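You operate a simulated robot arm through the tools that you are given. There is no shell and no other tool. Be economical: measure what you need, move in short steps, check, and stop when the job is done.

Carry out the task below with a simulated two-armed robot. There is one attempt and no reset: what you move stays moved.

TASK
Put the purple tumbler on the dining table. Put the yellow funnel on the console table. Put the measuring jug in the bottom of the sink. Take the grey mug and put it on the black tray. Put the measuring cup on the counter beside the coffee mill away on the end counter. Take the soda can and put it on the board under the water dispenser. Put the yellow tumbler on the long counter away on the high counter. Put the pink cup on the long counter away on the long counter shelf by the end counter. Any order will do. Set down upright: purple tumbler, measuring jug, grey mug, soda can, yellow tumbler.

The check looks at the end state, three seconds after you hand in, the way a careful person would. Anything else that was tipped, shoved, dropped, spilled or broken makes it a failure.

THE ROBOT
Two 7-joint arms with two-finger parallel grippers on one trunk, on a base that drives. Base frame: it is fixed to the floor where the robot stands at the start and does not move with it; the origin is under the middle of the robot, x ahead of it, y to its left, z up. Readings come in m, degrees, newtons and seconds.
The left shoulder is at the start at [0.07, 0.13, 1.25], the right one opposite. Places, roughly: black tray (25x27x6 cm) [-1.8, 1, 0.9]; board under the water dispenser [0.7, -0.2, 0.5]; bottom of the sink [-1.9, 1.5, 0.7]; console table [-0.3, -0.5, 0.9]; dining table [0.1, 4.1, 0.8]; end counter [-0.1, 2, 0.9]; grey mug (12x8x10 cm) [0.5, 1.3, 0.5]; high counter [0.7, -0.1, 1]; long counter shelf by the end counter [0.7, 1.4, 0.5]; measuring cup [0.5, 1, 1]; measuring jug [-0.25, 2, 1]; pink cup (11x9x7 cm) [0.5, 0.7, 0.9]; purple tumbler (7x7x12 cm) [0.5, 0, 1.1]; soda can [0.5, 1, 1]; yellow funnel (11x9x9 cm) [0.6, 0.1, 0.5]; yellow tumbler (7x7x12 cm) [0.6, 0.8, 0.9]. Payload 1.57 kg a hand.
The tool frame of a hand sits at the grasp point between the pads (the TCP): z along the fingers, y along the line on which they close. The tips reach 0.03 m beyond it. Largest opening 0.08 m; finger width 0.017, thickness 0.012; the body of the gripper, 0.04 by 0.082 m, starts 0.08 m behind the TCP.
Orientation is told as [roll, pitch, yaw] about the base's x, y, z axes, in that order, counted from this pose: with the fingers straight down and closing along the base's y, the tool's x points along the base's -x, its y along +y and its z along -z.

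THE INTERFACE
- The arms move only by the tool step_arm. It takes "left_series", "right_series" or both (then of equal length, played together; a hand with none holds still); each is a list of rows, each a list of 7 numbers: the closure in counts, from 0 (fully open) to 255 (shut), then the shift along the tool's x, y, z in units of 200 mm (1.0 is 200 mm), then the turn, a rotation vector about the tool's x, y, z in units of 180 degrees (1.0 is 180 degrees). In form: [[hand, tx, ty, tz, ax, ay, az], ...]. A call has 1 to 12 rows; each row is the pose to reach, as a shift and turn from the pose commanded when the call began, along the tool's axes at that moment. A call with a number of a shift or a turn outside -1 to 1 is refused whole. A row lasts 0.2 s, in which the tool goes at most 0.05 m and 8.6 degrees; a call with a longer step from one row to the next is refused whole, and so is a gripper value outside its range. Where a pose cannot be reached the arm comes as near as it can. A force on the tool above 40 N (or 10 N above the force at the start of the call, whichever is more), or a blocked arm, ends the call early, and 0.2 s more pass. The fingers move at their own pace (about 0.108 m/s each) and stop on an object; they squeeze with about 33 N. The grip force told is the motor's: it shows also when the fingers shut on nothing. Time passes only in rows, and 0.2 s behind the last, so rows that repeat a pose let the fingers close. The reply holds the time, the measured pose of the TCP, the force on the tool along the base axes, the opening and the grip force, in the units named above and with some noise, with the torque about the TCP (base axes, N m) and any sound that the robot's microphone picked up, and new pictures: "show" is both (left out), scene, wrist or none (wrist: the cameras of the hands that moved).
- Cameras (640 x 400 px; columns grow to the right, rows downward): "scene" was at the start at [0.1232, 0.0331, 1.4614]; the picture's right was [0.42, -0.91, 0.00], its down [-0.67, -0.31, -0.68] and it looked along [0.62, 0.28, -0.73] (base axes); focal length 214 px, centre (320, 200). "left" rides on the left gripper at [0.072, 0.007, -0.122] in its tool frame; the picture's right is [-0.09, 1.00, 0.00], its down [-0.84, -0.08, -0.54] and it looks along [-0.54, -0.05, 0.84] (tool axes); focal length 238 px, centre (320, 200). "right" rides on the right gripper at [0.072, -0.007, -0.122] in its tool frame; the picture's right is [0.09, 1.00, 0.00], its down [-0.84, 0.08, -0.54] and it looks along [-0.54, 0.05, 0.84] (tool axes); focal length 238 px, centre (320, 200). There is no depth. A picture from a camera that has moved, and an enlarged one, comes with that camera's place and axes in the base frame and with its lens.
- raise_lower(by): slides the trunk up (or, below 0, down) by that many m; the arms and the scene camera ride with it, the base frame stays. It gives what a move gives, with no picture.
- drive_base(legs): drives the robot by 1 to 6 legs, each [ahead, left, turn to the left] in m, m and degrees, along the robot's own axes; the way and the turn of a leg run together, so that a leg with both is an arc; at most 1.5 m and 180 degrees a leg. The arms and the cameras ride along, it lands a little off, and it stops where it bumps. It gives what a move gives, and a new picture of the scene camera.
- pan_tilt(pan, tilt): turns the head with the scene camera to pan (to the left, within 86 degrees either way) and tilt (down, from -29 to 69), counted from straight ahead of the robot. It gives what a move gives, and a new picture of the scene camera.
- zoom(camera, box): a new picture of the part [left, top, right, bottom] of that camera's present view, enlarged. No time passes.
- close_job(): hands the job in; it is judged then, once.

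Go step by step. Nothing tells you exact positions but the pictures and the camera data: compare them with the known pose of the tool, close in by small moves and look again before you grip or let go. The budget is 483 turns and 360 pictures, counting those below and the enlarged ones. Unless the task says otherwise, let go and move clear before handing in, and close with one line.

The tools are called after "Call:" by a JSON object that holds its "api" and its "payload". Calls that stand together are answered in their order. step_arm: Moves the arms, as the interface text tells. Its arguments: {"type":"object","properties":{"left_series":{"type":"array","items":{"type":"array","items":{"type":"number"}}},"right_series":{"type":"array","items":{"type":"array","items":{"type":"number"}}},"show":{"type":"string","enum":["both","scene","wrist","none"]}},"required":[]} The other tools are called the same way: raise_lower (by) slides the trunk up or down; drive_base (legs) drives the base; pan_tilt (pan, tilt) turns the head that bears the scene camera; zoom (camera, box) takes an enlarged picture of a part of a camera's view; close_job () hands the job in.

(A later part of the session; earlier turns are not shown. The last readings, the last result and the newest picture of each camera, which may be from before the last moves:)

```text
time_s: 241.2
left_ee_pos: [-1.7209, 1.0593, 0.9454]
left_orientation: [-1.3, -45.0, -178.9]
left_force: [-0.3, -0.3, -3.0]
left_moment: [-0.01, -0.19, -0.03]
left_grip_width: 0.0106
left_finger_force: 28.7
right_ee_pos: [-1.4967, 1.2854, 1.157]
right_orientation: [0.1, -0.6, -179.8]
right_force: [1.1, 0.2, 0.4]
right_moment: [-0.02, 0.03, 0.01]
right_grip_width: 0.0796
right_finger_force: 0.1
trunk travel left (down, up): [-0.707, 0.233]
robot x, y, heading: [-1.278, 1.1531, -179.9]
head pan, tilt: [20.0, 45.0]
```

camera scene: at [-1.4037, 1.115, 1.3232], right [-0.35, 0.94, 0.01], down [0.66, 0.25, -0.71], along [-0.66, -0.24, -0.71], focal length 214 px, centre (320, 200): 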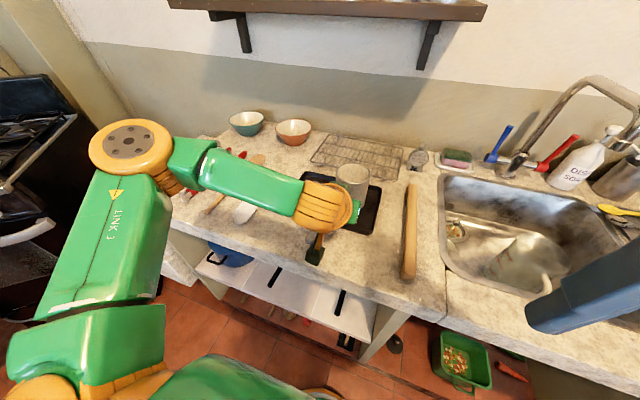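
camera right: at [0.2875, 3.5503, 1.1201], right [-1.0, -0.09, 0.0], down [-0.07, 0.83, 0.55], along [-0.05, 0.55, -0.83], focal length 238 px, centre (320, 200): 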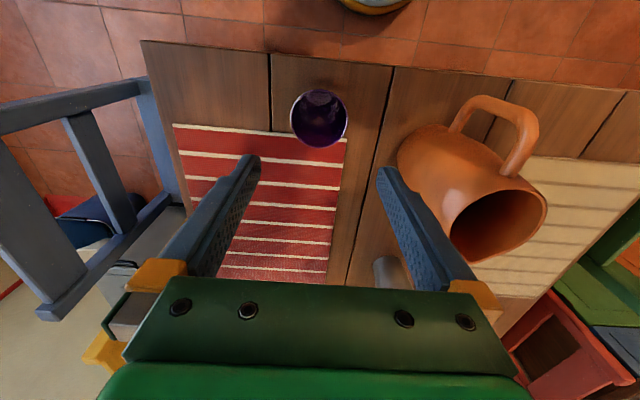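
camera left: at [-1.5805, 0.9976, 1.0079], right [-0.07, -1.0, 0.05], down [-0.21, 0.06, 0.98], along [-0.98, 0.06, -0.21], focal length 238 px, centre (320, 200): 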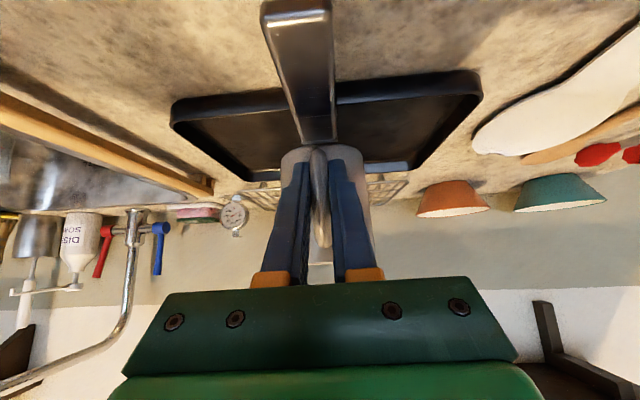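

Call:
{"api": "zoom", "payload": {"camera": "left", "box": [160, 0, 480, 300]}}

Call:
{"api": "zoom", "payload": {"camera": "scene", "box": [260, 110, 460, 270]}}

```text
1.33 times, centred on (320, 150) of left
camera zoom: at [-1.5844, 1.0522, 0.9815], right [-0.06, -1.0, 0.05], down [-0.21, 0.06, 0.98], along [-0.98, 0.05, -0.21], focal length 318 px, centre (320, 267)
```

zoom: 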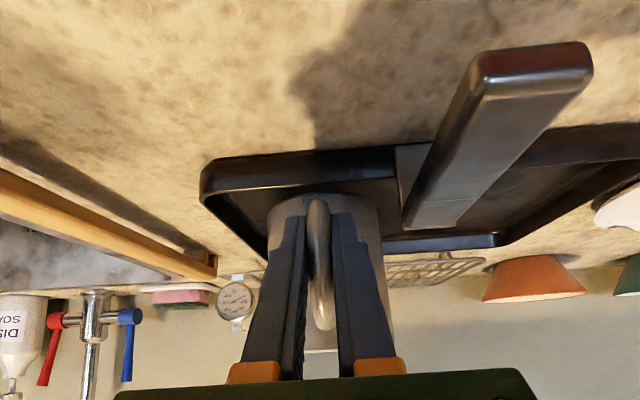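

```text
2.50 times, centred on (360, 190) of scene
camera zoom: at [-1.4061, 1.1209, 1.2831], right [-0.35, 0.94, 0.0], down [0.66, 0.25, -0.71], along [-0.66, -0.25, -0.71], focal length 536 px, centre (220, 225)
```

zoom: 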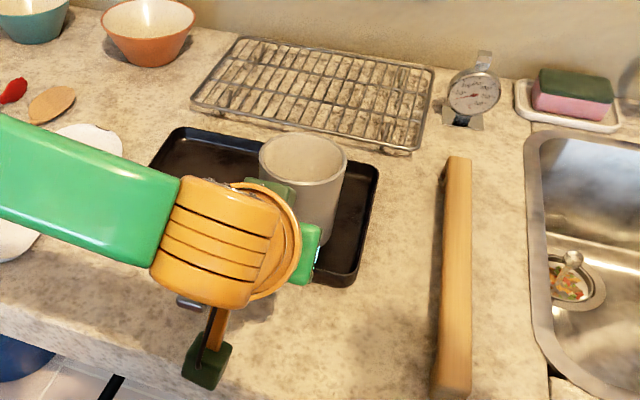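

Call:
{"api": "raise_lower", "payload": {"by": -0.008}}

Call:
{"api": "raise_lower", "payload": {"by": -0.008}}

```text
time_s: 241.7
left_ee_pos: [-1.7212, 1.0604, 0.9379]
left_orientation: [-1.4, -44.9, -178.9]
left_force: [0.1, 0.1, -3.7]
left_moment: [0.01, -0.11, 0.02]
left_grip_width: 0.0108
left_finger_force: 28.4
right_ee_pos: [-1.496, 1.2842, 1.1485]
right_orientation: [0.0, -0.5, -179.7]
right_force: [0.5, -1.3, -0.2]
right_moment: [0.02, 0.03, -0.01]
right_grip_width: 0.0798
right_finger_force: 0.2
trunk travel left (down, up): [-0.699, 0.241]
robot x, y, heading: [-1.2797, 1.1516, -179.7]
head pan, tilt: [20.0, 45.0]
```

```text
time_s: 242.3
left_ee_pos: [-1.7188, 1.0591, 0.9341]
left_orientation: [-1.4, -45.4, -179.0]
left_force: [-4.6, -1.2, 18.3]
left_moment: [0.0, 0.47, 0.04]
left_grip_width: 0.0099
left_finger_force: 28.3
right_ee_pos: [-1.4941, 1.2845, 1.1415]
right_orientation: [0.1, -0.8, -179.7]
right_force: [-0.4, 0.5, -0.8]
right_moment: [0.0, 0.01, -0.02]
right_grip_width: 0.0799
right_finger_force: 0.0
trunk travel left (down, up): [-0.691, 0.249]
robot x, y, heading: [-1.2728, 1.1496, -179.8]
head pan, tilt: [20.0, 45.0]
```

Contact. I'll look to see whether it's the mug base or the fingers that touch.

Call:
{"api": "zoom", "payload": {"camera": "left", "box": [200, 80, 440, 280]}}

Call:
{"api": "zoom", "payload": {"camera": "scene", "box": [300, 130, 420, 240]}}

```text
2.00 times, centred on (320, 180) of left
camera zoom: at [-1.5825, 1.0526, 0.9674], right [-0.06, -1.0, 0.05], down [-0.2, 0.06, 0.98], along [-0.98, 0.05, -0.2], focal length 477 px, centre (320, 240)
```

zoom: 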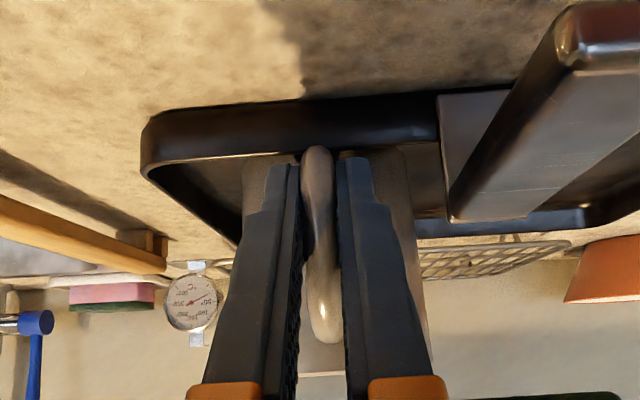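

```text
3.64 times, centred on (360, 185) of scene
camera zoom: at [-1.4027, 1.1213, 1.2678], right [-0.35, 0.94, 0.0], down [0.66, 0.25, -0.71], along [-0.66, -0.25, -0.71], focal length 780 px, centre (174, 254)
```

zoom: 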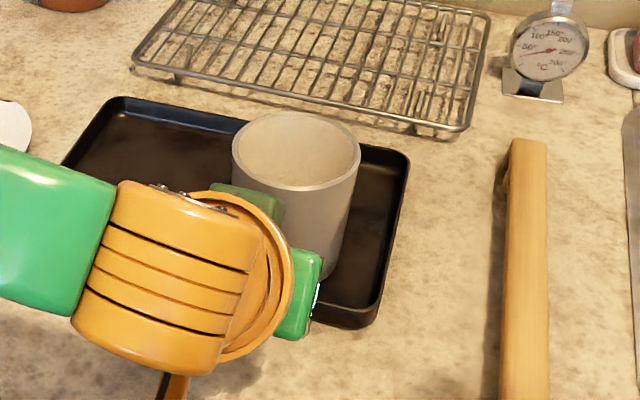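

The mug handle's lower end is on the tray's front rim; the mug must go ~3 cm deeper. Raise slightly, move ahead, lower again.

Call:
{"api": "raise_lower", "payload": {"by": 0.025}}

Call:
{"api": "drive_base", "payload": {"legs": [[0.03, 0.0, 0]]}}

Call:
{"api": "raise_lower", "payload": {"by": -0.015}}

Call:
{"api": "zoom", "payload": {"camera": "scene", "box": [280, 110, 440, 250]}}

Call:
{"api": "zoom", "payload": {"camera": "left", "box": [200, 80, 440, 280]}}

```text
time_s: 243.0
left_ee_pos: [-1.7185, 1.059, 0.9535]
left_orientation: [-1.3, -44.9, -178.9]
left_force: [0.9, -0.2, -1.5]
left_moment: [0.03, -0.15, -0.02]
left_grip_width: 0.0109
left_finger_force: 28.6
right_ee_pos: [-1.4956, 1.2844, 1.1653]
right_orientation: [0.2, -0.7, -179.7]
right_force: [0.0, 0.5, 0.1]
right_moment: [-0.03, -0.01, 0.02]
right_grip_width: 0.0802
right_finger_force: 0.1
trunk travel left (down, up): [-0.716, 0.224]
robot x, y, heading: [-1.28, 1.1487, -179.8]
head pan, tilt: [20.0, 45.0]
```

```text
time_s: 243.8
left_ee_pos: [-1.7462, 1.0587, 0.9561]
left_orientation: [-1.4, -45.3, -178.9]
left_force: [0.9, 0.8, -2.1]
left_moment: [0.0, -0.13, 0.02]
left_grip_width: 0.0106
left_finger_force: 27.9
right_ee_pos: [-1.5205, 1.284, 1.1661]
right_orientation: [0.2, -0.9, -179.7]
right_force: [0.8, 0.0, 0.3]
right_moment: [0.01, 0.05, -0.01]
right_grip_width: 0.0804
right_finger_force: 0.1
trunk travel left (down, up): [-0.716, 0.224]
robot x, y, heading: [-1.3088, 1.1529, -179.6]
head pan, tilt: [20.0, 45.0]
camera scene: at [-1.4299, 1.1208, 1.2928], right [-0.35, 0.94, 0.0], down [0.66, 0.25, -0.71], along [-0.67, -0.25, -0.7], focal length 214 px, centre (320, 200)
```

scene: 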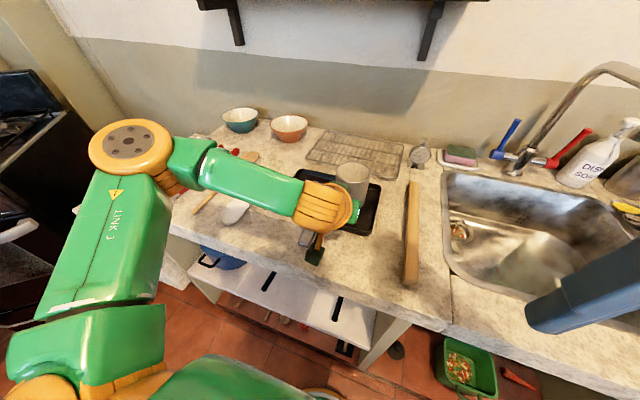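

```text
time_s: 244.5
left_ee_pos: [-1.7498, 1.0588, 0.9398]
left_orientation: [-1.2, -45.0, -178.9]
left_force: [0.9, -1.0, -1.9]
left_moment: [0.0, -0.15, 0.01]
left_grip_width: 0.0105
left_finger_force: 28.3
right_ee_pos: [-1.5254, 1.2835, 1.1501]
right_orientation: [0.1, -0.7, -179.8]
right_force: [-0.3, 0.2, 0.3]
right_moment: [-0.01, 0.02, 0.0]
right_grip_width: 0.0798
right_finger_force: 0.1
trunk travel left (down, up): [-0.701, 0.239]
robot x, y, heading: [-1.3112, 1.1478, -179.7]
head pan, tilt: [20.0, 45.0]
```

```text
2.86 times, centred on (360, 180) of scene
camera zoom: at [-1.4348, 1.1207, 1.2772], right [-0.35, 0.94, 0.0], down [0.66, 0.25, -0.71], along [-0.66, -0.25, -0.71], focal length 613 px, centre (206, 257)
```

zoom: 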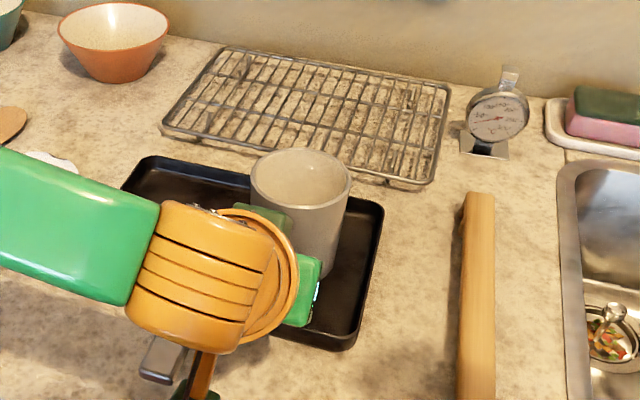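

```text
2.00 times, centred on (320, 180) of left
camera zoom: at [-1.6133, 1.0519, 0.9757], right [-0.06, -1.0, 0.05], down [-0.21, 0.06, 0.98], along [-0.98, 0.05, -0.21], focal length 477 px, centre (320, 240)
```

zoom: 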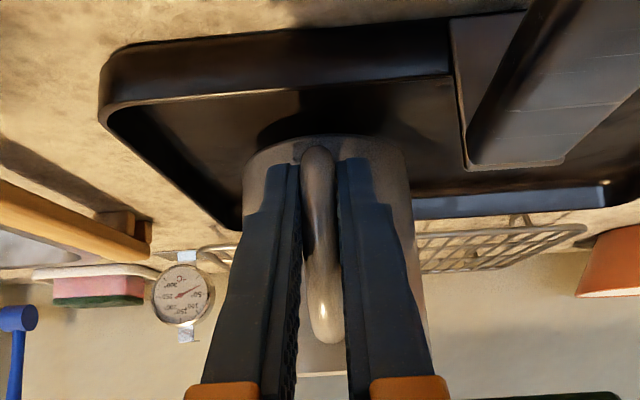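

The mug base is clear of the rim and just above the tray floor. Lowering by small steps.

Call:
{"api": "raise_lower", "payload": {"by": -0.008}}

Call:
{"api": "raise_lower", "payload": {"by": -0.006}}

```text
time_s: 245.1
left_ee_pos: [-1.7497, 1.0589, 0.9309]
left_orientation: [-1.4, -45.0, -179.0]
left_force: [-0.3, 0.0, -2.7]
left_moment: [-0.01, -0.17, 0.01]
left_grip_width: 0.0106
left_finger_force: 28.1
right_ee_pos: [-1.5263, 1.2843, 1.1424]
right_orientation: [0.1, -0.6, -179.7]
right_force: [-0.5, 0.2, -0.2]
right_moment: [-0.01, 0.02, 0.0]
right_grip_width: 0.0799
right_finger_force: 0.0
trunk travel left (down, up): [-0.693, 0.247]
robot x, y, heading: [-1.3109, 1.1466, -179.5]
head pan, tilt: [20.0, 45.0]
```

```text
time_s: 245.6
left_ee_pos: [-1.7492, 1.0587, 0.929]
left_orientation: [-1.4, -45.5, -178.8]
left_force: [-4.1, -2.4, 14.4]
left_moment: [-0.34, 0.75, 0.05]
left_grip_width: 0.0108
left_finger_force: 28.8
right_ee_pos: [-1.5238, 1.2848, 1.1364]
right_orientation: [0.1, -0.9, -179.8]
right_force: [0.0, 0.2, -0.2]
right_moment: [-0.02, -0.02, 0.03]
right_grip_width: 0.08
right_finger_force: 0.0
trunk travel left (down, up): [-0.687, 0.253]
robot x, y, heading: [-1.3109, 1.1459, -179.7]
head pan, tilt: [20.0, 45.0]
```

That's the mug base on the tray floor. Ease slightly, open moderately, and retreat along the fingers.

Call:
{"api": "raise_lower", "payload": {"by": 0.003}}

Call:
{"api": "step_arm", "payload": {"left_series": [[150, 0, 0, 0, 0, 0, 0], [150, 0, 0, 0, 0, 0, 0], [150, 0, 0, -0.1, 0, 0, 0], [150, 0, 0, -0.25, 0, 0, 0], [150, 0, 0, -0.45, 0, 0, 0], [150, 0, 0, -0.6, 0, 0, 0]]}}

Call:
{"api": "zoom", "payload": {"camera": "scene", "box": [260, 110, 460, 270]}}

```text
time_s: 246.1
left_ee_pos: [-1.75, 1.0581, 0.9277]
left_orientation: [-1.3, -45.0, -178.8]
left_force: [-1.4, -1.2, 5.1]
left_moment: [-0.18, 0.31, -0.02]
left_grip_width: 0.0107
left_finger_force: 28.5
right_ee_pos: [-1.5258, 1.2838, 1.1403]
right_orientation: [0.2, -0.7, -179.8]
right_force: [0.7, -0.2, -0.1]
right_moment: [0.0, 0.01, 0.02]
right_grip_width: 0.0799
right_finger_force: 0.1
trunk travel left (down, up): [-0.69, 0.25]
robot x, y, heading: [-1.3091, 1.1509, -179.8]
head pan, tilt: [20.0, 45.0]
```

```text
time_s: 247.5
left_ee_pos: [-1.6648, 1.0593, 1.0146]
left_orientation: [-1.3, -44.9, -178.9]
left_force: [0.7, 0.1, -0.1]
left_moment: [0.02, 0.03, -0.01]
left_grip_width: 0.033
left_finger_force: 0.0
right_ee_pos: [-1.5247, 1.2843, 1.1381]
right_orientation: [0.2, -0.8, -179.8]
right_force: [1.3, -0.2, 0.2]
right_moment: [0.03, -0.01, -0.01]
right_grip_width: 0.08
right_finger_force: 0.0
trunk travel left (down, up): [-0.69, 0.25]
robot x, y, heading: [-1.3111, 1.1468, -179.3]
head pan, tilt: [20.0, 45.0]
camera scene: at [-1.4334, 1.121, 1.2664], right [-0.35, 0.94, 0.0], down [0.66, 0.25, -0.71], along [-0.66, -0.25, -0.71], focal length 214 px, centre (320, 200)
camera left: at [-1.5284, 1.052, 1.0491], right [-0.06, -1.0, 0.05], down [-0.21, 0.06, 0.98], along [-0.98, 0.05, -0.21], focal length 238 px, centre (320, 200)
```

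scene: 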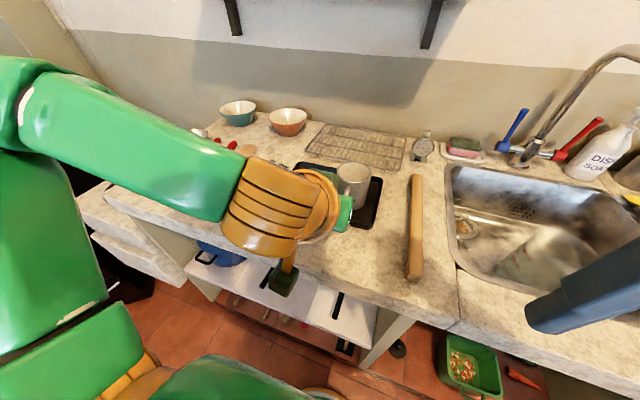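
left: 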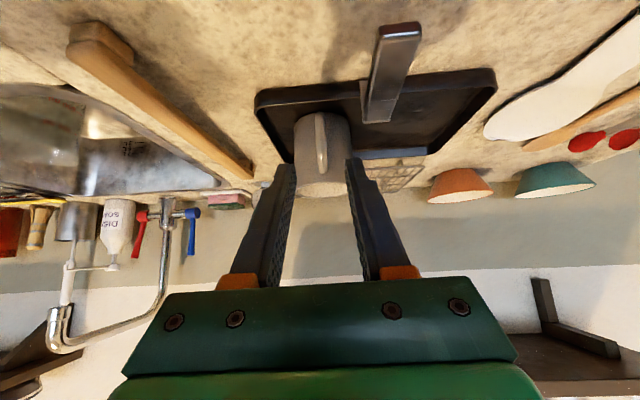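

```text
2.50 times, centred on (360, 190) of scene
camera zoom: at [-1.4334, 1.121, 1.2664], right [-0.35, 0.94, 0.0], down [0.66, 0.25, -0.71], along [-0.66, -0.25, -0.71], focal length 536 px, centre (220, 225)
```

zoom: 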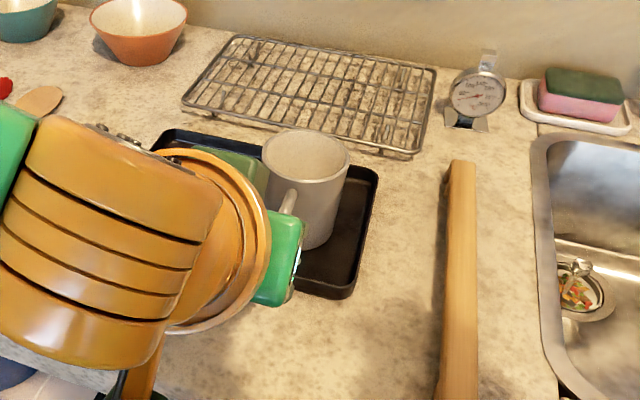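

The grey mug stands on the tray. Next the pink cup on the long counter; driving back there.

Call:
{"api": "drive_base", "payload": {"legs": [[-0.4, 0, 0], [0, 0, 179.5], [0.75, -0.35, 0]]}}

Call:
{"api": "raise_lower", "payload": {"by": 0.2}}

Call:
{"api": "pan_tilt", "payload": {"pan": 0, "tilt": 40}}

```text
time_s: 261.4
left_ee_pos: [0.2145, 0.8429, 1.0127]
left_orientation: [-1.2, -45.0, -1.8]
left_force: [0.4, 0.9, -0.6]
left_moment: [-0.01, -0.03, -0.02]
left_grip_width: 0.0333
left_finger_force: 0.1
right_ee_pos: [0.0617, 0.6237, 1.1397]
right_orientation: [0.0, -0.8, -2.7]
right_force: [-0.1, 0.3, 0.5]
right_moment: [-0.02, 0.0, -0.04]
right_grip_width: 0.0798
right_finger_force: 0.0
trunk travel left (down, up): [-0.69, 0.25]
robot x, y, heading: [-0.1463, 0.7688, -2.6]
head pan, tilt: [20.0, 45.0]
camera scene: at [-0.0189, 0.7916, 1.2663], right [0.3, -0.95, 0.0], down [-0.67, -0.21, -0.71], along [0.68, 0.21, -0.71], focal length 214 px, centre (320, 200)
```

scene: 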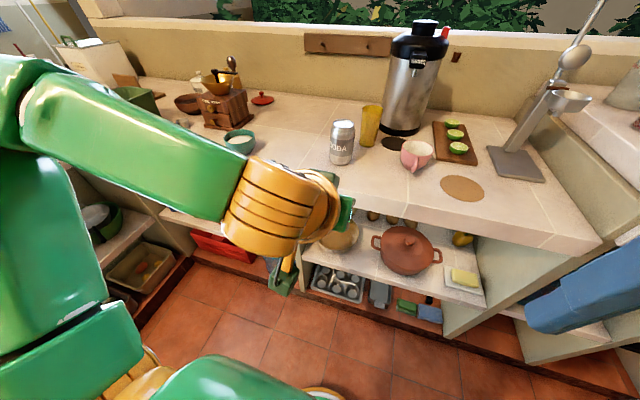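

```text
time_s: 263.6
left_ee_pos: [0.2138, 0.8419, 1.2128]
left_orientation: [-1.3, -45.0, -2.0]
left_force: [-0.3, 0.0, -0.2]
left_moment: [-0.01, -0.01, 0.05]
left_grip_width: 0.0331
left_finger_force: 0.1
right_ee_pos: [0.0614, 0.6231, 1.3407]
right_orientation: [0.2, -0.8, -2.8]
right_force: [-0.5, 0.8, -0.1]
right_moment: [0.01, -0.01, 0.01]
right_grip_width: 0.0801
right_finger_force: 0.1
trunk travel left (down, up): [-0.89, 0.05]
robot x, y, heading: [-0.145, 0.7679, -2.7]
head pan, tilt: [20.0, 45.0]
```

```text
time_s: 264.4
left_ee_pos: [0.2149, 0.8419, 1.2138]
left_orientation: [-1.2, -45.1, -1.9]
left_force: [-1.2, 0.2, -1.1]
left_moment: [-0.04, 0.0, 0.02]
left_grip_width: 0.033
left_finger_force: 0.1
right_ee_pos: [0.0625, 0.6252, 1.3396]
right_orientation: [0.2, -0.7, -2.8]
right_force: [-0.5, -0.2, 0.0]
right_moment: [-0.02, 0.01, -0.02]
right_grip_width: 0.0801
right_finger_force: 0.0
trunk travel left (down, up): [-0.89, 0.05]
robot x, y, heading: [-0.148, 0.7711, -2.5]
head pan, tilt: [0.0, 40.0]
camera scene: at [-0.0111, 0.7631, 1.4735], right [-0.04, -1.0, 0.0], down [-0.64, 0.03, -0.77], along [0.77, -0.03, -0.64], focal length 214 px, centre (320, 200)
```

scene: 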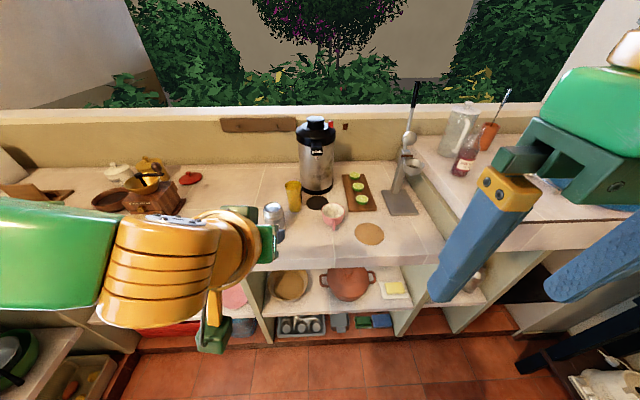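

The pink cup is near (0.56, 0.69) with its handle facing me at about (0.50, 0.70). Driving into position for the tilted left hand.

Call:
{"api": "drive_base", "payload": {"legs": [[0.2, -0.17, 2.5]]}}

Call:
{"api": "step_arm", "payload": {"left_series": [[0, 0.1, 0, 0.1, 0, 0, 0], [0, 0.25, 0, 0.25, 0, 0, 0], [0, 0.4, 0, 0.4, 0, 0, 0], [0, 0.55, 0, 0.55, 0, 0, 0], [0, 0.55, 0, 0.55, 0, 0, 0]]}}

```text
time_s: 266.3
left_ee_pos: [0.403, 0.6865, 1.2135]
left_orientation: [-1.5, -45.3, 0.7]
left_force: [0.4, 0.7, 0.2]
left_moment: [0.0, 0.01, -0.03]
left_grip_width: 0.033
left_finger_force: 0.1
right_ee_pos: [0.2601, 0.4618, 1.3404]
right_orientation: [0.0, -0.8, -0.2]
right_force: [0.4, 0.7, 0.3]
right_moment: [-0.02, -0.01, 0.0]
right_grip_width: 0.0799
right_finger_force: 0.1
trunk travel left (down, up): [-0.89, 0.05]
robot x, y, heading: [0.0474, 0.5964, -0.1]
head pan, tilt: [0.0, 40.0]
camera scene: at [0.1809, 0.598, 1.4738], right [0.0, -1.0, 0.0], down [-0.64, 0.0, -0.77], along [0.77, 0.0, -0.64], focal length 214 px, centre (320, 200)
```

scene: 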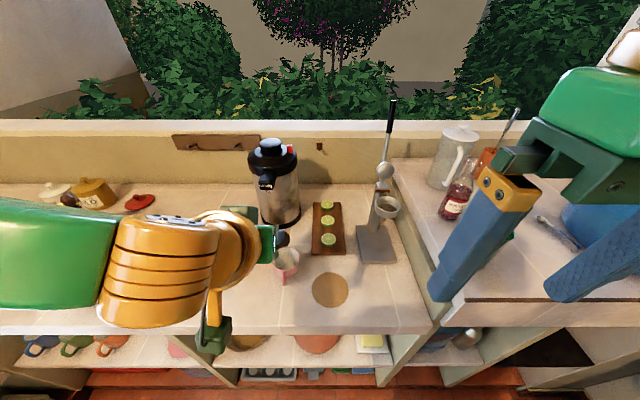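

```text
time_s: 267.5
left_ee_pos: [0.4222, 0.7029, 1.0716]
left_orientation: [-1.5, -45.0, 0.7]
left_force: [-0.3, 0.3, -0.6]
left_moment: [-0.02, 0.0, 0.01]
left_grip_width: 0.08
left_finger_force: 0.0
left hand out of reach, approached as far as the arm can: row 2, 3, 4, 5
right_ee_pos: [0.2617, 0.4605, 1.3394]
right_orientation: [0.0, -0.7, -0.2]
right_force: [-0.7, 1.0, -0.3]
right_moment: [0.03, -0.01, -0.03]
right_grip_width: 0.0802
right_finger_force: 0.0
trunk travel left (down, up): [-0.89, 0.05]
robot x, y, heading: [0.0492, 0.5952, -0.1]
head pan, tilt: [0.0, 40.0]
camera scene: at [0.1841, 0.5955, 1.4735], right [0.0, -1.0, 0.0], down [-0.64, 0.0, -0.77], along [0.77, 0.0, -0.64], focal length 214 px, centre (320, 200)
camera left: at [0.2839, 0.7113, 1.1063], right [0.07, 1.0, 0.05], down [0.21, -0.06, 0.98], along [0.98, -0.06, -0.21], focal length 238 px, centre (320, 200)
```

scene: 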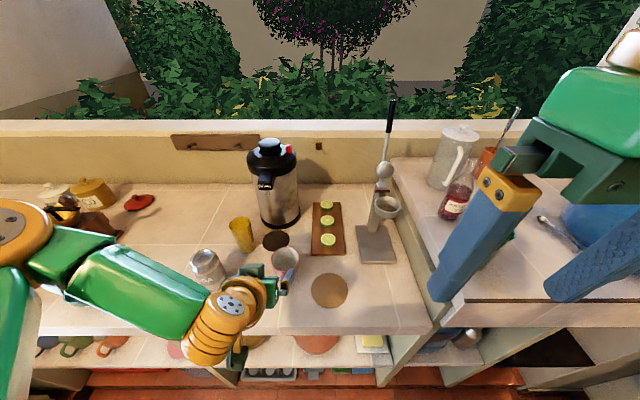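
left: 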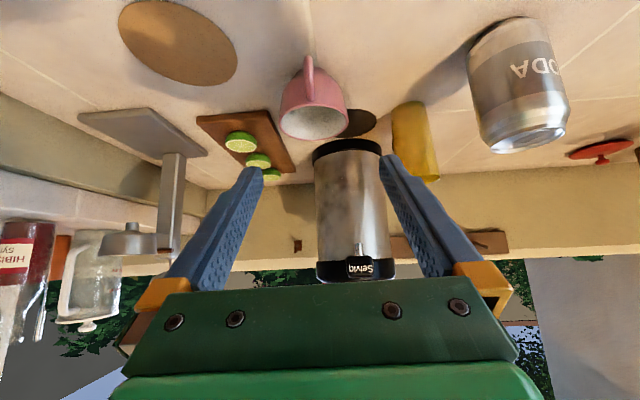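

Handle is in line. Drive a bit closer, then lower by trunk.

Call:
{"api": "drive_base", "payload": {"legs": [[0.06, -0.01, 0]]}}

Call:
{"api": "raise_lower", "payload": {"by": -0.1}}

Call:
{"api": "zoom", "payload": {"camera": "left", "box": [0, 0, 640, 400]}}

```text
time_s: 268.5
left_ee_pos: [0.474, 0.6949, 1.0732]
left_orientation: [-1.5, -45.4, 0.9]
left_force: [-1.2, 0.3, -0.5]
left_moment: [0.02, -0.02, -0.02]
left_grip_width: 0.0799
left_finger_force: 0.1
right_ee_pos: [0.3131, 0.4514, 1.3425]
right_orientation: [0.1, -1.2, -0.2]
right_force: [-0.9, -0.1, 0.2]
right_moment: [-0.01, -0.07, -0.02]
right_grip_width: 0.0801
right_finger_force: 0.0
trunk travel left (down, up): [-0.89, 0.05]
robot x, y, heading: [0.1072, 0.5855, -0.0]
head pan, tilt: [0.0, 40.0]
camera scene: at [0.2332, 0.587, 1.4746], right [0.0, -1.0, 0.0], down [-0.64, 0.0, -0.77], along [0.77, 0.0, -0.64], focal length 214 px, centre (320, 200)
```

scene: 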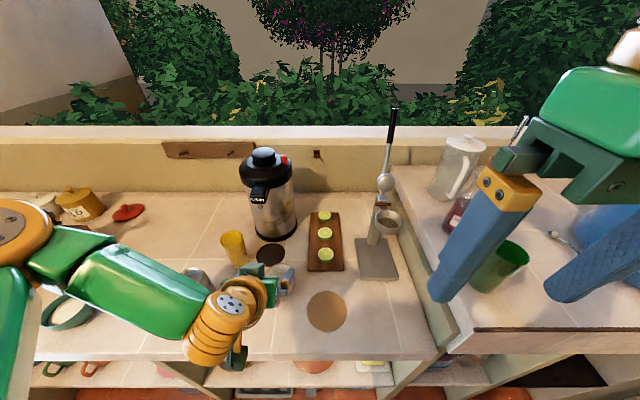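

```text
time_s: 269.8
left_ee_pos: [0.4806, 0.6928, 0.9725]
left_orientation: [-1.4, -45.0, 0.6]
left_force: [-0.5, -0.7, -0.3]
left_moment: [-0.01, 0.03, 0.0]
left_grip_width: 0.0803
left_finger_force: 0.0
right_ee_pos: [0.3235, 0.4503, 1.2405]
right_orientation: [0.2, -0.7, -0.2]
right_force: [-0.3, -0.2, -0.2]
right_moment: [-0.03, 0.02, -0.03]
right_grip_width: 0.0798
right_finger_force: 0.1
trunk travel left (down, up): [-0.79, 0.15]
robot x, y, heading: [0.1084, 0.5899, -0.2]
head pan, tilt: [0.0, 40.0]
```

```text
1.00 times, centred on (320, 200) of left (not enlarged: the box is as wide or as high as the picture)
camera zoom: at [0.3437, 0.701, 1.0067], right [0.07, 1.0, 0.05], down [0.21, -0.06, 0.98], along [0.98, -0.06, -0.21], focal length 238 px, centre (320, 200)
```

zoom: 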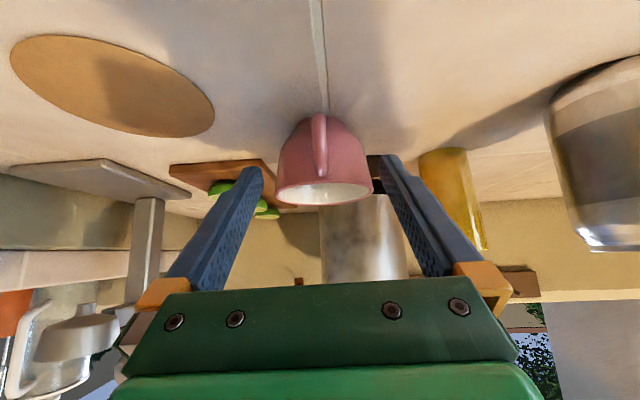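

Handle in line again. Moving in and closing on it.

Call:
{"api": "step_arm", "payload": {"left_series": [[0, 0.03, 0, 0.06, 0, 0, 0], [0, 0.06, 0, 0.12, 0, 0, 0], [0, 0.078, 0, 0.18, 0, 0, 0], [120, 0.078, 0, 0.18, 0, 0, 0], [200, 0.078, 0, 0.18, 0, 0, 0], [255, 0.078, 0, 0.18, 0, 0, 0], [255, 0.078, 0, 0.18, 0, 0, 0]]}}

```text
time_s: 271.4
left_ee_pos: [0.4977, 0.707, 0.9468]
left_orientation: [-1.4, -45.0, 0.8]
left_force: [-0.5, 0.6, 1.2]
left_moment: [0.11, -0.06, 0.08]
left_grip_width: 0.0088
left_finger_force: 27.4
left hand out of reach, approached as far as the arm can: row 1, 2, 3, 4, 5, 6, 7
right_ee_pos: [0.3236, 0.4511, 1.2396]
right_orientation: [0.1, -0.7, -0.2]
right_force: [0.5, -0.2, 0.8]
right_moment: [-0.02, 0.03, -0.01]
right_grip_width: 0.0801
right_finger_force: 0.0
trunk travel left (down, up): [-0.79, 0.15]
robot x, y, heading: [0.108, 0.5847, -0.3]
head pan, tilt: [0.0, 40.0]
camera scene: at [0.2442, 0.5855, 1.3735], right [0.0, -1.0, 0.0], down [-0.64, 0.0, -0.77], along [0.77, 0.0, -0.64], focal length 214 px, centre (320, 200)
camera left: at [0.3594, 0.7151, 0.9822], right [0.07, 1.0, 0.05], down [0.21, -0.06, 0.98], along [0.98, -0.06, -0.21], focal length 238 px, centre (320, 200)
```

scene: 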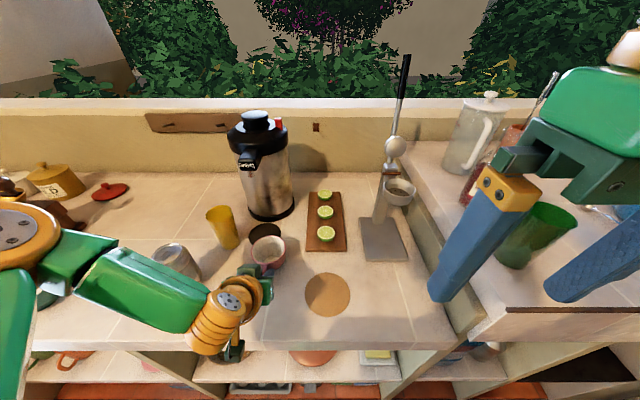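
left: 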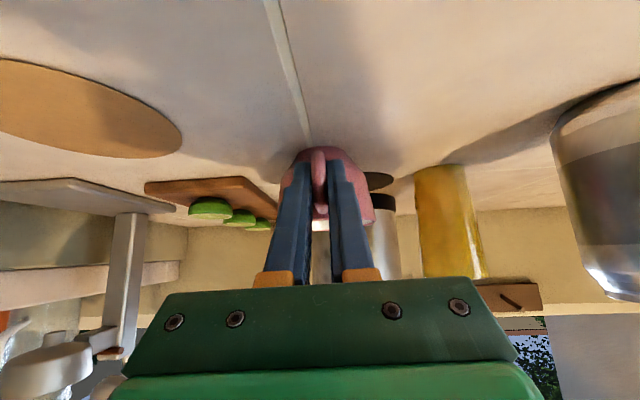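

Handle gripped. Lifting.

Call:
{"api": "step_arm", "payload": {"left_series": [[255, -0.1, 0, -0.1, 0, 0, 0], [255, -0.2, 0, -0.2, 0, 0, 0], [255, -0.35, 0, -0.35, 0, 0, 0], [255, -0.35, 0, -0.35, 0, 0, 0]]}}

```text
time_s: 272.4
left_ee_pos: [0.4984, 0.7089, 1.0459]
left_orientation: [-1.4, -45.0, 0.7]
left_force: [-0.1, -0.8, -0.9]
left_moment: [-0.01, 0.05, -0.02]
left_grip_width: 0.0086
left_finger_force: 27.6
right_ee_pos: [0.3243, 0.4496, 1.2401]
right_orientation: [0.1, -0.7, -0.2]
right_force: [0.4, -0.3, 1.5]
right_moment: [0.01, 0.01, 0.02]
right_grip_width: 0.0799
right_finger_force: 0.0
trunk travel left (down, up): [-0.79, 0.15]
robot x, y, heading: [0.108, 0.5833, -0.0]
head pan, tilt: [0.0, 40.0]
camera scene: at [0.2451, 0.5854, 1.3734], right [0.0, -1.0, 0.0], down [-0.64, 0.0, -0.77], along [0.77, 0.0, -0.64], focal length 214 px, centre (320, 200)
camera left: at [0.3607, 0.7174, 1.083], right [0.07, 1.0, 0.05], down [0.21, -0.06, 0.98], along [0.98, -0.06, -0.21], focal length 238 px, centre (320, 200)
```

scene: 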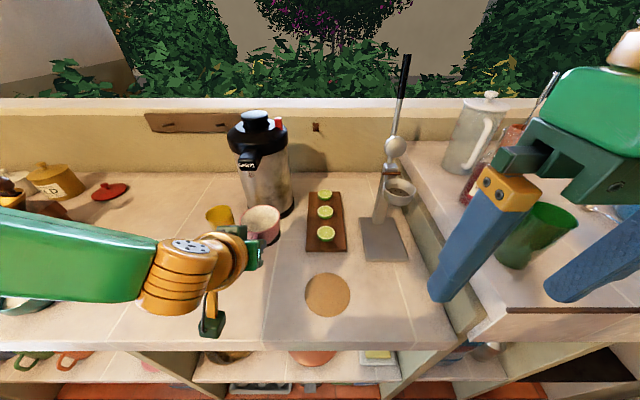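
left: 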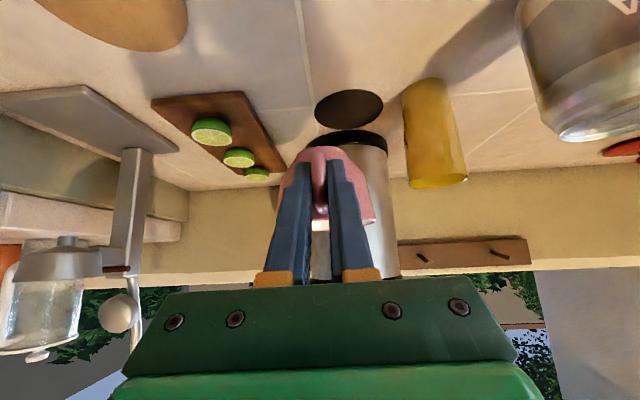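

Cup held. Backing away, moving over to the mug shelf bay, and lowering the trunk.

Call:
{"api": "drive_base", "payload": {"legs": [[-0.28, 0, 0], [0, 0.565, 0]]}}

Call:
{"api": "step_arm", "payload": {"left_series": [[255, -0.12, 0, -0.12, 0, 0, 0], [255, -0.25, 0, -0.25, 0, 0, 0], [255, -0.25, 0, -0.25, 0, 0, 0]], "show": "none"}}

Call:
{"api": "raise_lower", "payload": {"by": -0.4}}

Call:
{"api": "raise_lower", "payload": {"by": -0.12}}

Call:
{"api": "pan_tilt", "payload": {"pan": 15, "tilt": 30}}

```text
time_s: 277.2
left_ee_pos: [0.2185, 1.2727, 1.0473]
left_orientation: [-1.2, -44.9, 0.5]
left_force: [0.6, -0.3, -2.0]
left_moment: [0.01, 0.08, -0.02]
left_grip_width: 0.0086
left_finger_force: 27.3
right_ee_pos: [0.0448, 1.013, 1.2405]
right_orientation: [0.0, -0.7, -0.3]
right_force: [0.4, 0.4, 0.6]
right_moment: [0.01, 0.0, 0.05]
right_grip_width: 0.08
right_finger_force: 0.1
trunk travel left (down, up): [-0.79, 0.15]
robot x, y, heading: [-0.1737, 1.1487, -0.2]
head pan, tilt: [0.0, 40.0]
camera scene: at [-0.0348, 1.1481, 1.3735], right [0.0, -1.0, 0.0], down [-0.64, 0.0, -0.77], along [0.77, 0.0, -0.64], focal length 214 px, centre (320, 200)
```

scene: 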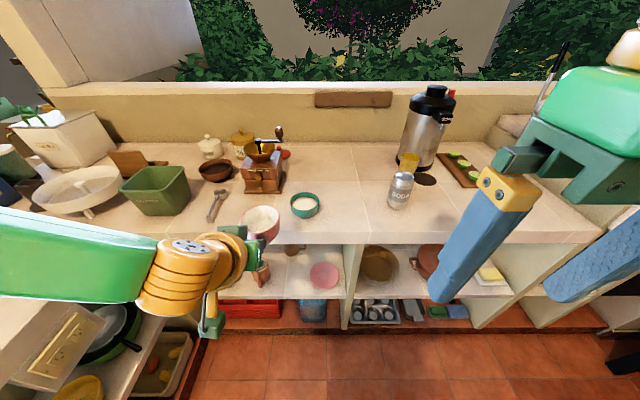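

```text
time_s: 278.0
left_ee_pos: [0.22, 1.2734, 1.1176]
left_orientation: [-1.4, -44.9, 0.5]
left_force: [-0.3, 0.0, -1.5]
left_moment: [-0.01, 0.09, 0.03]
left_grip_width: 0.0085
left_finger_force: 27.4
right_ee_pos: [0.0445, 1.0142, 1.2391]
right_orientation: [0.0, -0.7, -0.4]
right_force: [-0.2, -0.1, 0.0]
right_moment: [0.01, 0.03, -0.02]
right_grip_width: 0.08
right_finger_force: 0.0
trunk travel left (down, up): [-0.79, 0.15]
robot x, y, heading: [-0.1749, 1.1441, -0.2]
head pan, tilt: [0.0, 40.0]
```

```text
time_s: 281.8
left_ee_pos: [0.2186, 1.2745, 0.7182]
left_orientation: [-1.5, -44.9, 0.6]
left_force: [0.6, 0.2, -0.4]
left_moment: [0.0, 0.07, 0.01]
left_grip_width: 0.0086
left_finger_force: 26.9
right_ee_pos: [0.0434, 1.0129, 0.8397]
right_orientation: [0.1, -0.7, -0.3]
right_force: [0.0, 0.5, 0.0]
right_moment: [0.0, 0.04, 0.01]
right_grip_width: 0.0799
right_finger_force: 0.0
trunk travel left (down, up): [-0.39, 0.55]
robot x, y, heading: [-0.1684, 1.1474, -0.3]
head pan, tilt: [0.0, 40.0]
```

```text
time_s: 283.3
left_ee_pos: [0.2193, 1.2744, 0.5973]
left_orientation: [-1.4, -44.9, 0.6]
left_force: [-0.8, 0.4, -0.8]
left_moment: [0.0, 0.08, -0.02]
left_grip_width: 0.0088
left_finger_force: 27.6
right_ee_pos: [0.0431, 1.0128, 0.721]
right_orientation: [0.0, -0.6, -0.2]
right_force: [-0.3, 0.4, 0.4]
right_moment: [0.01, 0.0, -0.01]
right_grip_width: 0.0799
right_finger_force: 0.1
trunk travel left (down, up): [-0.27, 0.67]
robot x, y, heading: [-0.1701, 1.1523, -0.2]
head pan, tilt: [0.0, 40.0]
```

```text
time_s: 284.1
left_ee_pos: [0.2188, 1.2732, 0.598]
left_orientation: [-1.4, -44.8, 0.6]
left_force: [-0.5, 0.0, -1.8]
left_moment: [0.0, 0.02, -0.02]
left_grip_width: 0.0085
left_finger_force: 27.1
right_ee_pos: [0.0435, 1.014, 0.7197]
right_orientation: [0.2, -0.6, -0.3]
right_force: [-0.5, -0.9, -0.3]
right_moment: [-0.03, 0.04, -0.02]
right_grip_width: 0.0801
right_finger_force: 0.1
trunk travel left (down, up): [-0.27, 0.67]
robot x, y, heading: [-0.1761, 1.1522, -0.1]
head pan, tilt: [15.0, 30.0]
camera scene: at [-0.0326, 1.173, 0.8688], right [0.26, -0.97, 0.0], down [-0.48, -0.13, -0.87], along [0.84, 0.22, -0.5], focal length 214 px, centre (320, 200)
```

scene: 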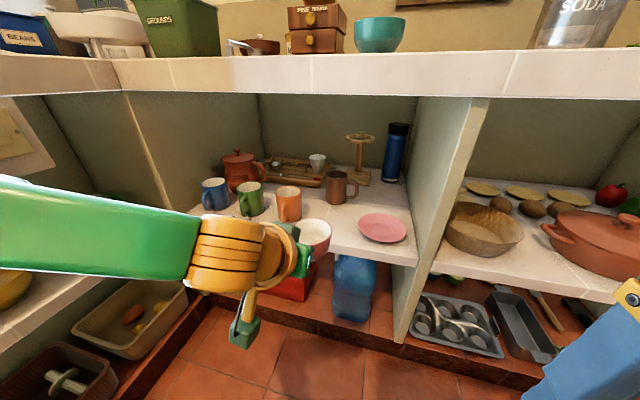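

Driving in over the shelf at the freed spot.

Call:
{"api": "drive_base", "payload": {"legs": [[0.2, 0.005, 0]]}}

Call:
{"api": "zoom", "payload": {"camera": "left", "box": [0, 0, 640, 400]}}

```text
time_s: 285.7
left_ee_pos: [0.418, 1.2792, 0.5973]
left_orientation: [-1.4, -44.9, 0.7]
left_force: [-0.2, -0.1, -1.1]
left_moment: [0.02, 0.06, -0.02]
left_grip_width: 0.0088
left_finger_force: 26.9
right_ee_pos: [0.2433, 1.0193, 0.7211]
right_orientation: [0.1, -0.8, -0.1]
right_force: [-0.6, 0.8, -1.3]
right_moment: [-0.02, -0.02, 0.01]
right_grip_width: 0.0798
right_finger_force: 0.2
trunk travel left (down, up): [-0.27, 0.67]
robot x, y, heading: [0.0258, 1.1534, -0.0]
head pan, tilt: [15.0, 30.0]
camera scene: at [0.1667, 1.1778, 0.8688], right [0.26, -0.97, 0.0], down [-0.48, -0.13, -0.87], along [0.84, 0.22, -0.5], focal length 214 px, centre (320, 200)
```

scene: 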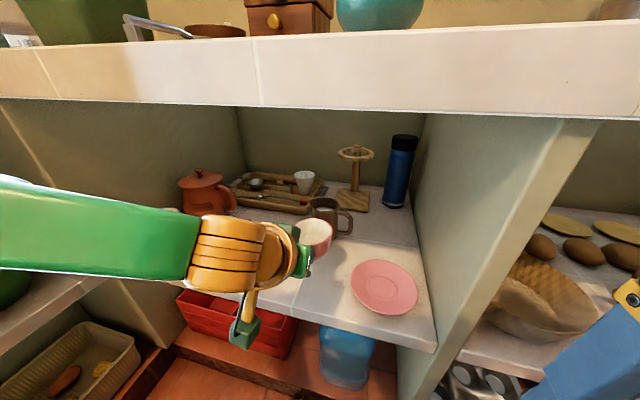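

```text
1.00 times, centred on (320, 200) of left (not enlarged: the box is as wide or as high as the picture)
camera zoom: at [0.2806, 1.2867, 0.6335], right [0.07, 1.0, 0.05], down [0.21, -0.06, 0.98], along [0.98, -0.06, -0.21], focal length 238 px, centre (320, 200)
```

zoom: 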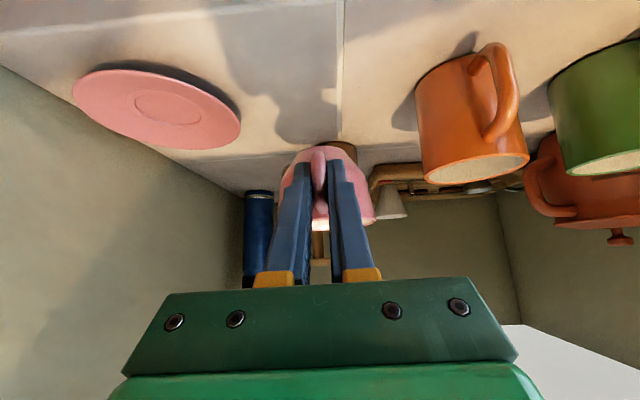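

Call:
{"api": "raise_lower", "payload": {"by": -0.035}}

Call:
{"api": "raise_lower", "payload": {"by": -0.012}}

Call:
{"api": "zoom", "payload": {"camera": "left", "box": [160, 60, 480, 260]}}

```text
time_s: 286.5
left_ee_pos: [0.4178, 1.2789, 0.5625]
left_orientation: [-1.4, -44.9, 0.7]
left_force: [-0.4, -0.2, -1.2]
left_moment: [-0.02, 0.05, 0.0]
left_grip_width: 0.0085
left_finger_force: 27.4
right_ee_pos: [0.2435, 1.0191, 0.6841]
right_orientation: [0.1, -0.6, -0.2]
right_force: [0.2, 0.0, -0.1]
right_moment: [0.02, 0.01, 0.01]
right_grip_width: 0.08
right_finger_force: 0.2
trunk travel left (down, up): [-0.235, 0.705]
robot x, y, heading: [0.0271, 1.1543, -0.5]
head pan, tilt: [15.0, 30.0]
```

```text
time_s: 287.1
left_ee_pos: [0.4179, 1.2785, 0.5509]
left_orientation: [-1.4, -44.9, 0.7]
left_force: [0.2, 0.2, -0.7]
left_moment: [0.01, 0.06, -0.01]
left_grip_width: 0.0087
left_finger_force: 27.3
right_ee_pos: [0.2423, 1.0185, 0.6731]
right_orientation: [0.1, -0.6, -0.2]
right_force: [0.4, -0.3, -0.5]
right_moment: [-0.01, -0.03, -0.01]
right_grip_width: 0.0799
right_finger_force: 0.1
trunk travel left (down, up): [-0.223, 0.717]
robot x, y, heading: [0.0258, 1.1532, -0.1]
head pan, tilt: [15.0, 30.0]
```

```text
2.00 times, centred on (320, 160) of left
camera zoom: at [0.2803, 1.2867, 0.5865], right [0.07, 1.0, 0.05], down [0.21, -0.06, 0.98], along [0.98, -0.06, -0.21], focal length 477 px, centre (320, 280)
```

zoom: 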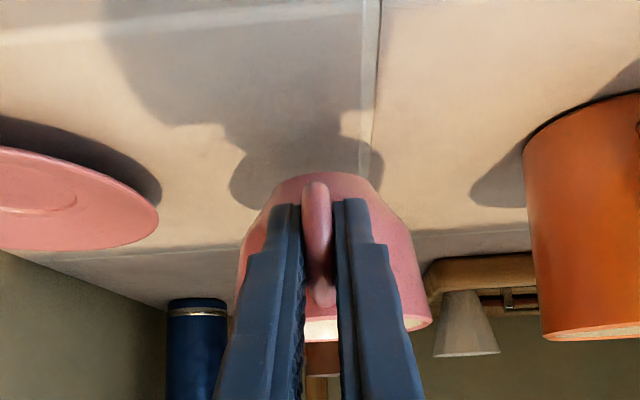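

Call:
{"api": "raise_lower", "payload": {"by": -0.012}}

Call:
{"api": "raise_lower", "payload": {"by": -0.008}}

Call:
{"api": "raise_lower", "payload": {"by": -0.006}}

```text
time_s: 287.7
left_ee_pos: [0.4171, 1.2779, 0.5382]
left_orientation: [-1.4, -44.9, 0.7]
left_force: [-0.2, -0.4, -1.7]
left_moment: [0.0, 0.05, 0.02]
left_grip_width: 0.0088
left_finger_force: 27.2
right_ee_pos: [0.242, 1.0194, 0.6613]
right_orientation: [0.1, -0.6, -0.2]
right_force: [0.2, -0.1, 1.2]
right_moment: [0.02, -0.03, 0.02]
right_grip_width: 0.0799
right_finger_force: 0.1
trunk travel left (down, up): [-0.211, 0.729]
robot x, y, heading: [0.0254, 1.1599, -0.1]
head pan, tilt: [15.0, 30.0]
```

```text
time_s: 288.2
left_ee_pos: [0.4182, 1.2789, 0.5303]
left_orientation: [-1.5, -44.8, 0.7]
left_force: [-1.0, -0.3, -1.0]
left_moment: [-0.02, 0.06, 0.0]
left_grip_width: 0.0088
left_finger_force: 27.5
right_ee_pos: [0.2427, 1.0183, 0.6523]
right_orientation: [0.0, -0.7, -0.2]
right_force: [0.7, -0.1, -0.2]
right_moment: [-0.01, -0.01, -0.03]
right_grip_width: 0.0799
right_finger_force: 0.2
trunk travel left (down, up): [-0.203, 0.737]
robot x, y, heading: [0.0258, 1.1522, -0.3]
head pan, tilt: [15.0, 30.0]
```

```text
time_s: 288.8
left_ee_pos: [0.4184, 1.2784, 0.5259]
left_orientation: [-1.4, -45.3, 0.6]
left_force: [3.9, 1.4, 7.6]
left_moment: [0.25, -0.59, 0.04]
left_grip_width: 0.0089
left_finger_force: 27.5
right_ee_pos: [0.2421, 1.0186, 0.6474]
right_orientation: [0.1, -0.8, -0.2]
right_force: [-0.4, -1.2, 0.4]
right_moment: [-0.03, -0.04, -0.02]
right_grip_width: 0.0801
right_finger_force: 0.0
trunk travel left (down, up): [-0.197, 0.743]
robot x, y, heading: [0.0262, 1.1558, -0.1]
head pan, tilt: [15.0, 30.0]
```

The cup touches the shelf. Release and retreat.

Call:
{"api": "step_arm", "payload": {"left_series": [[150, 0, 0, 0, 0, 0, 0], [150, 0, 0, 0, 0, 0, 0], [150, 0, 0, -0.1, 0, 0, 0], [150, 0, 0, -0.25, 0, 0, 0], [150, 0.1, 0, -0.35, 0, 0, 0], [150, 0.2, 0, -0.45, 0, 0, 0]], "show": "wrist"}}

Call:
{"api": "drive_base", "payload": {"legs": [[-0.4, 0, 0]]}}

```text
time_s: 290.2
left_ee_pos: [0.3254, 1.2796, 0.5607]
left_orientation: [-1.4, -45.0, 0.7]
left_force: [-0.1, 0.0, -0.6]
left_moment: [-0.01, 0.03, 0.01]
left_grip_width: 0.0328
left_finger_force: 0.1
right_ee_pos: [0.243, 1.0198, 0.6463]
right_orientation: [0.0, -0.7, -0.1]
right_force: [-1.2, -0.4, -0.8]
right_moment: [0.03, -0.03, -0.02]
right_grip_width: 0.08
right_finger_force: 0.0
trunk travel left (down, up): [-0.197, 0.743]
robot x, y, heading: [0.028, 1.1572, -0.2]
head pan, tilt: [15.0, 30.0]
camera left: at [0.1874, 1.2873, 0.5968], right [0.07, 1.0, 0.05], down [0.21, -0.06, 0.98], along [0.98, -0.06, -0.21], focal length 238 px, centre (320, 200)
```

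left: 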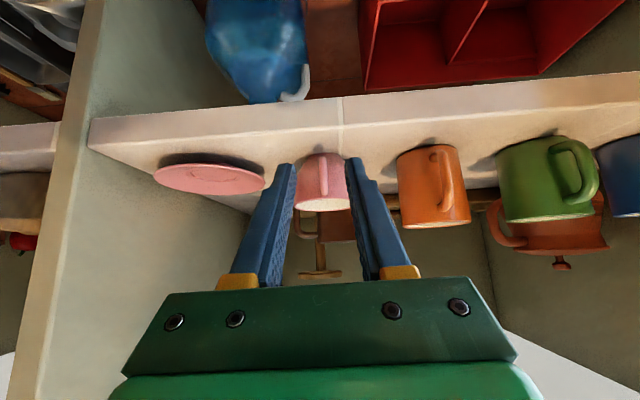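

```text
time_s: 292.7
left_ee_pos: [-0.0749, 1.2801, 0.5614]
left_orientation: [-1.4, -44.9, 0.7]
left_force: [-0.3, 0.3, 1.2]
left_moment: [0.02, -0.03, -0.02]
left_grip_width: 0.0329
left_finger_force: 0.1
right_ee_pos: [-0.1581, 1.0201, 0.6473]
right_orientation: [0.2, -0.7, -0.1]
right_force: [0.2, 0.4, 0.6]
right_moment: [0.03, 0.02, 0.03]
right_grip_width: 0.0797
right_finger_force: 0.0
trunk travel left (down, up): [-0.197, 0.743]
robot x, y, heading: [-0.3717, 1.1522, -0.2]
head pan, tilt: [15.0, 30.0]
camera scene: at [-0.234, 1.1782, 0.7959], right [0.26, -0.97, 0.0], down [-0.48, -0.13, -0.87], along [0.84, 0.22, -0.5], focal length 214 px, centre (320, 200)
```

scene: 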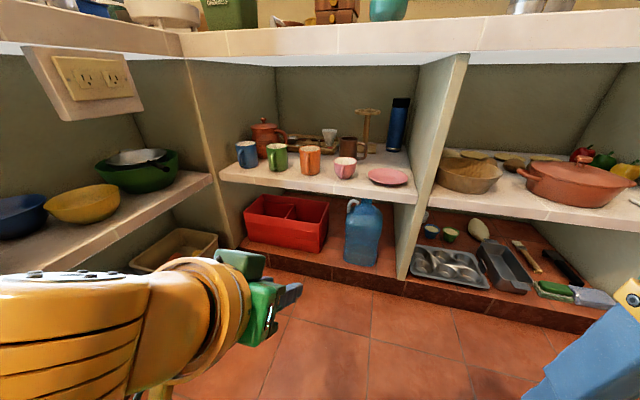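

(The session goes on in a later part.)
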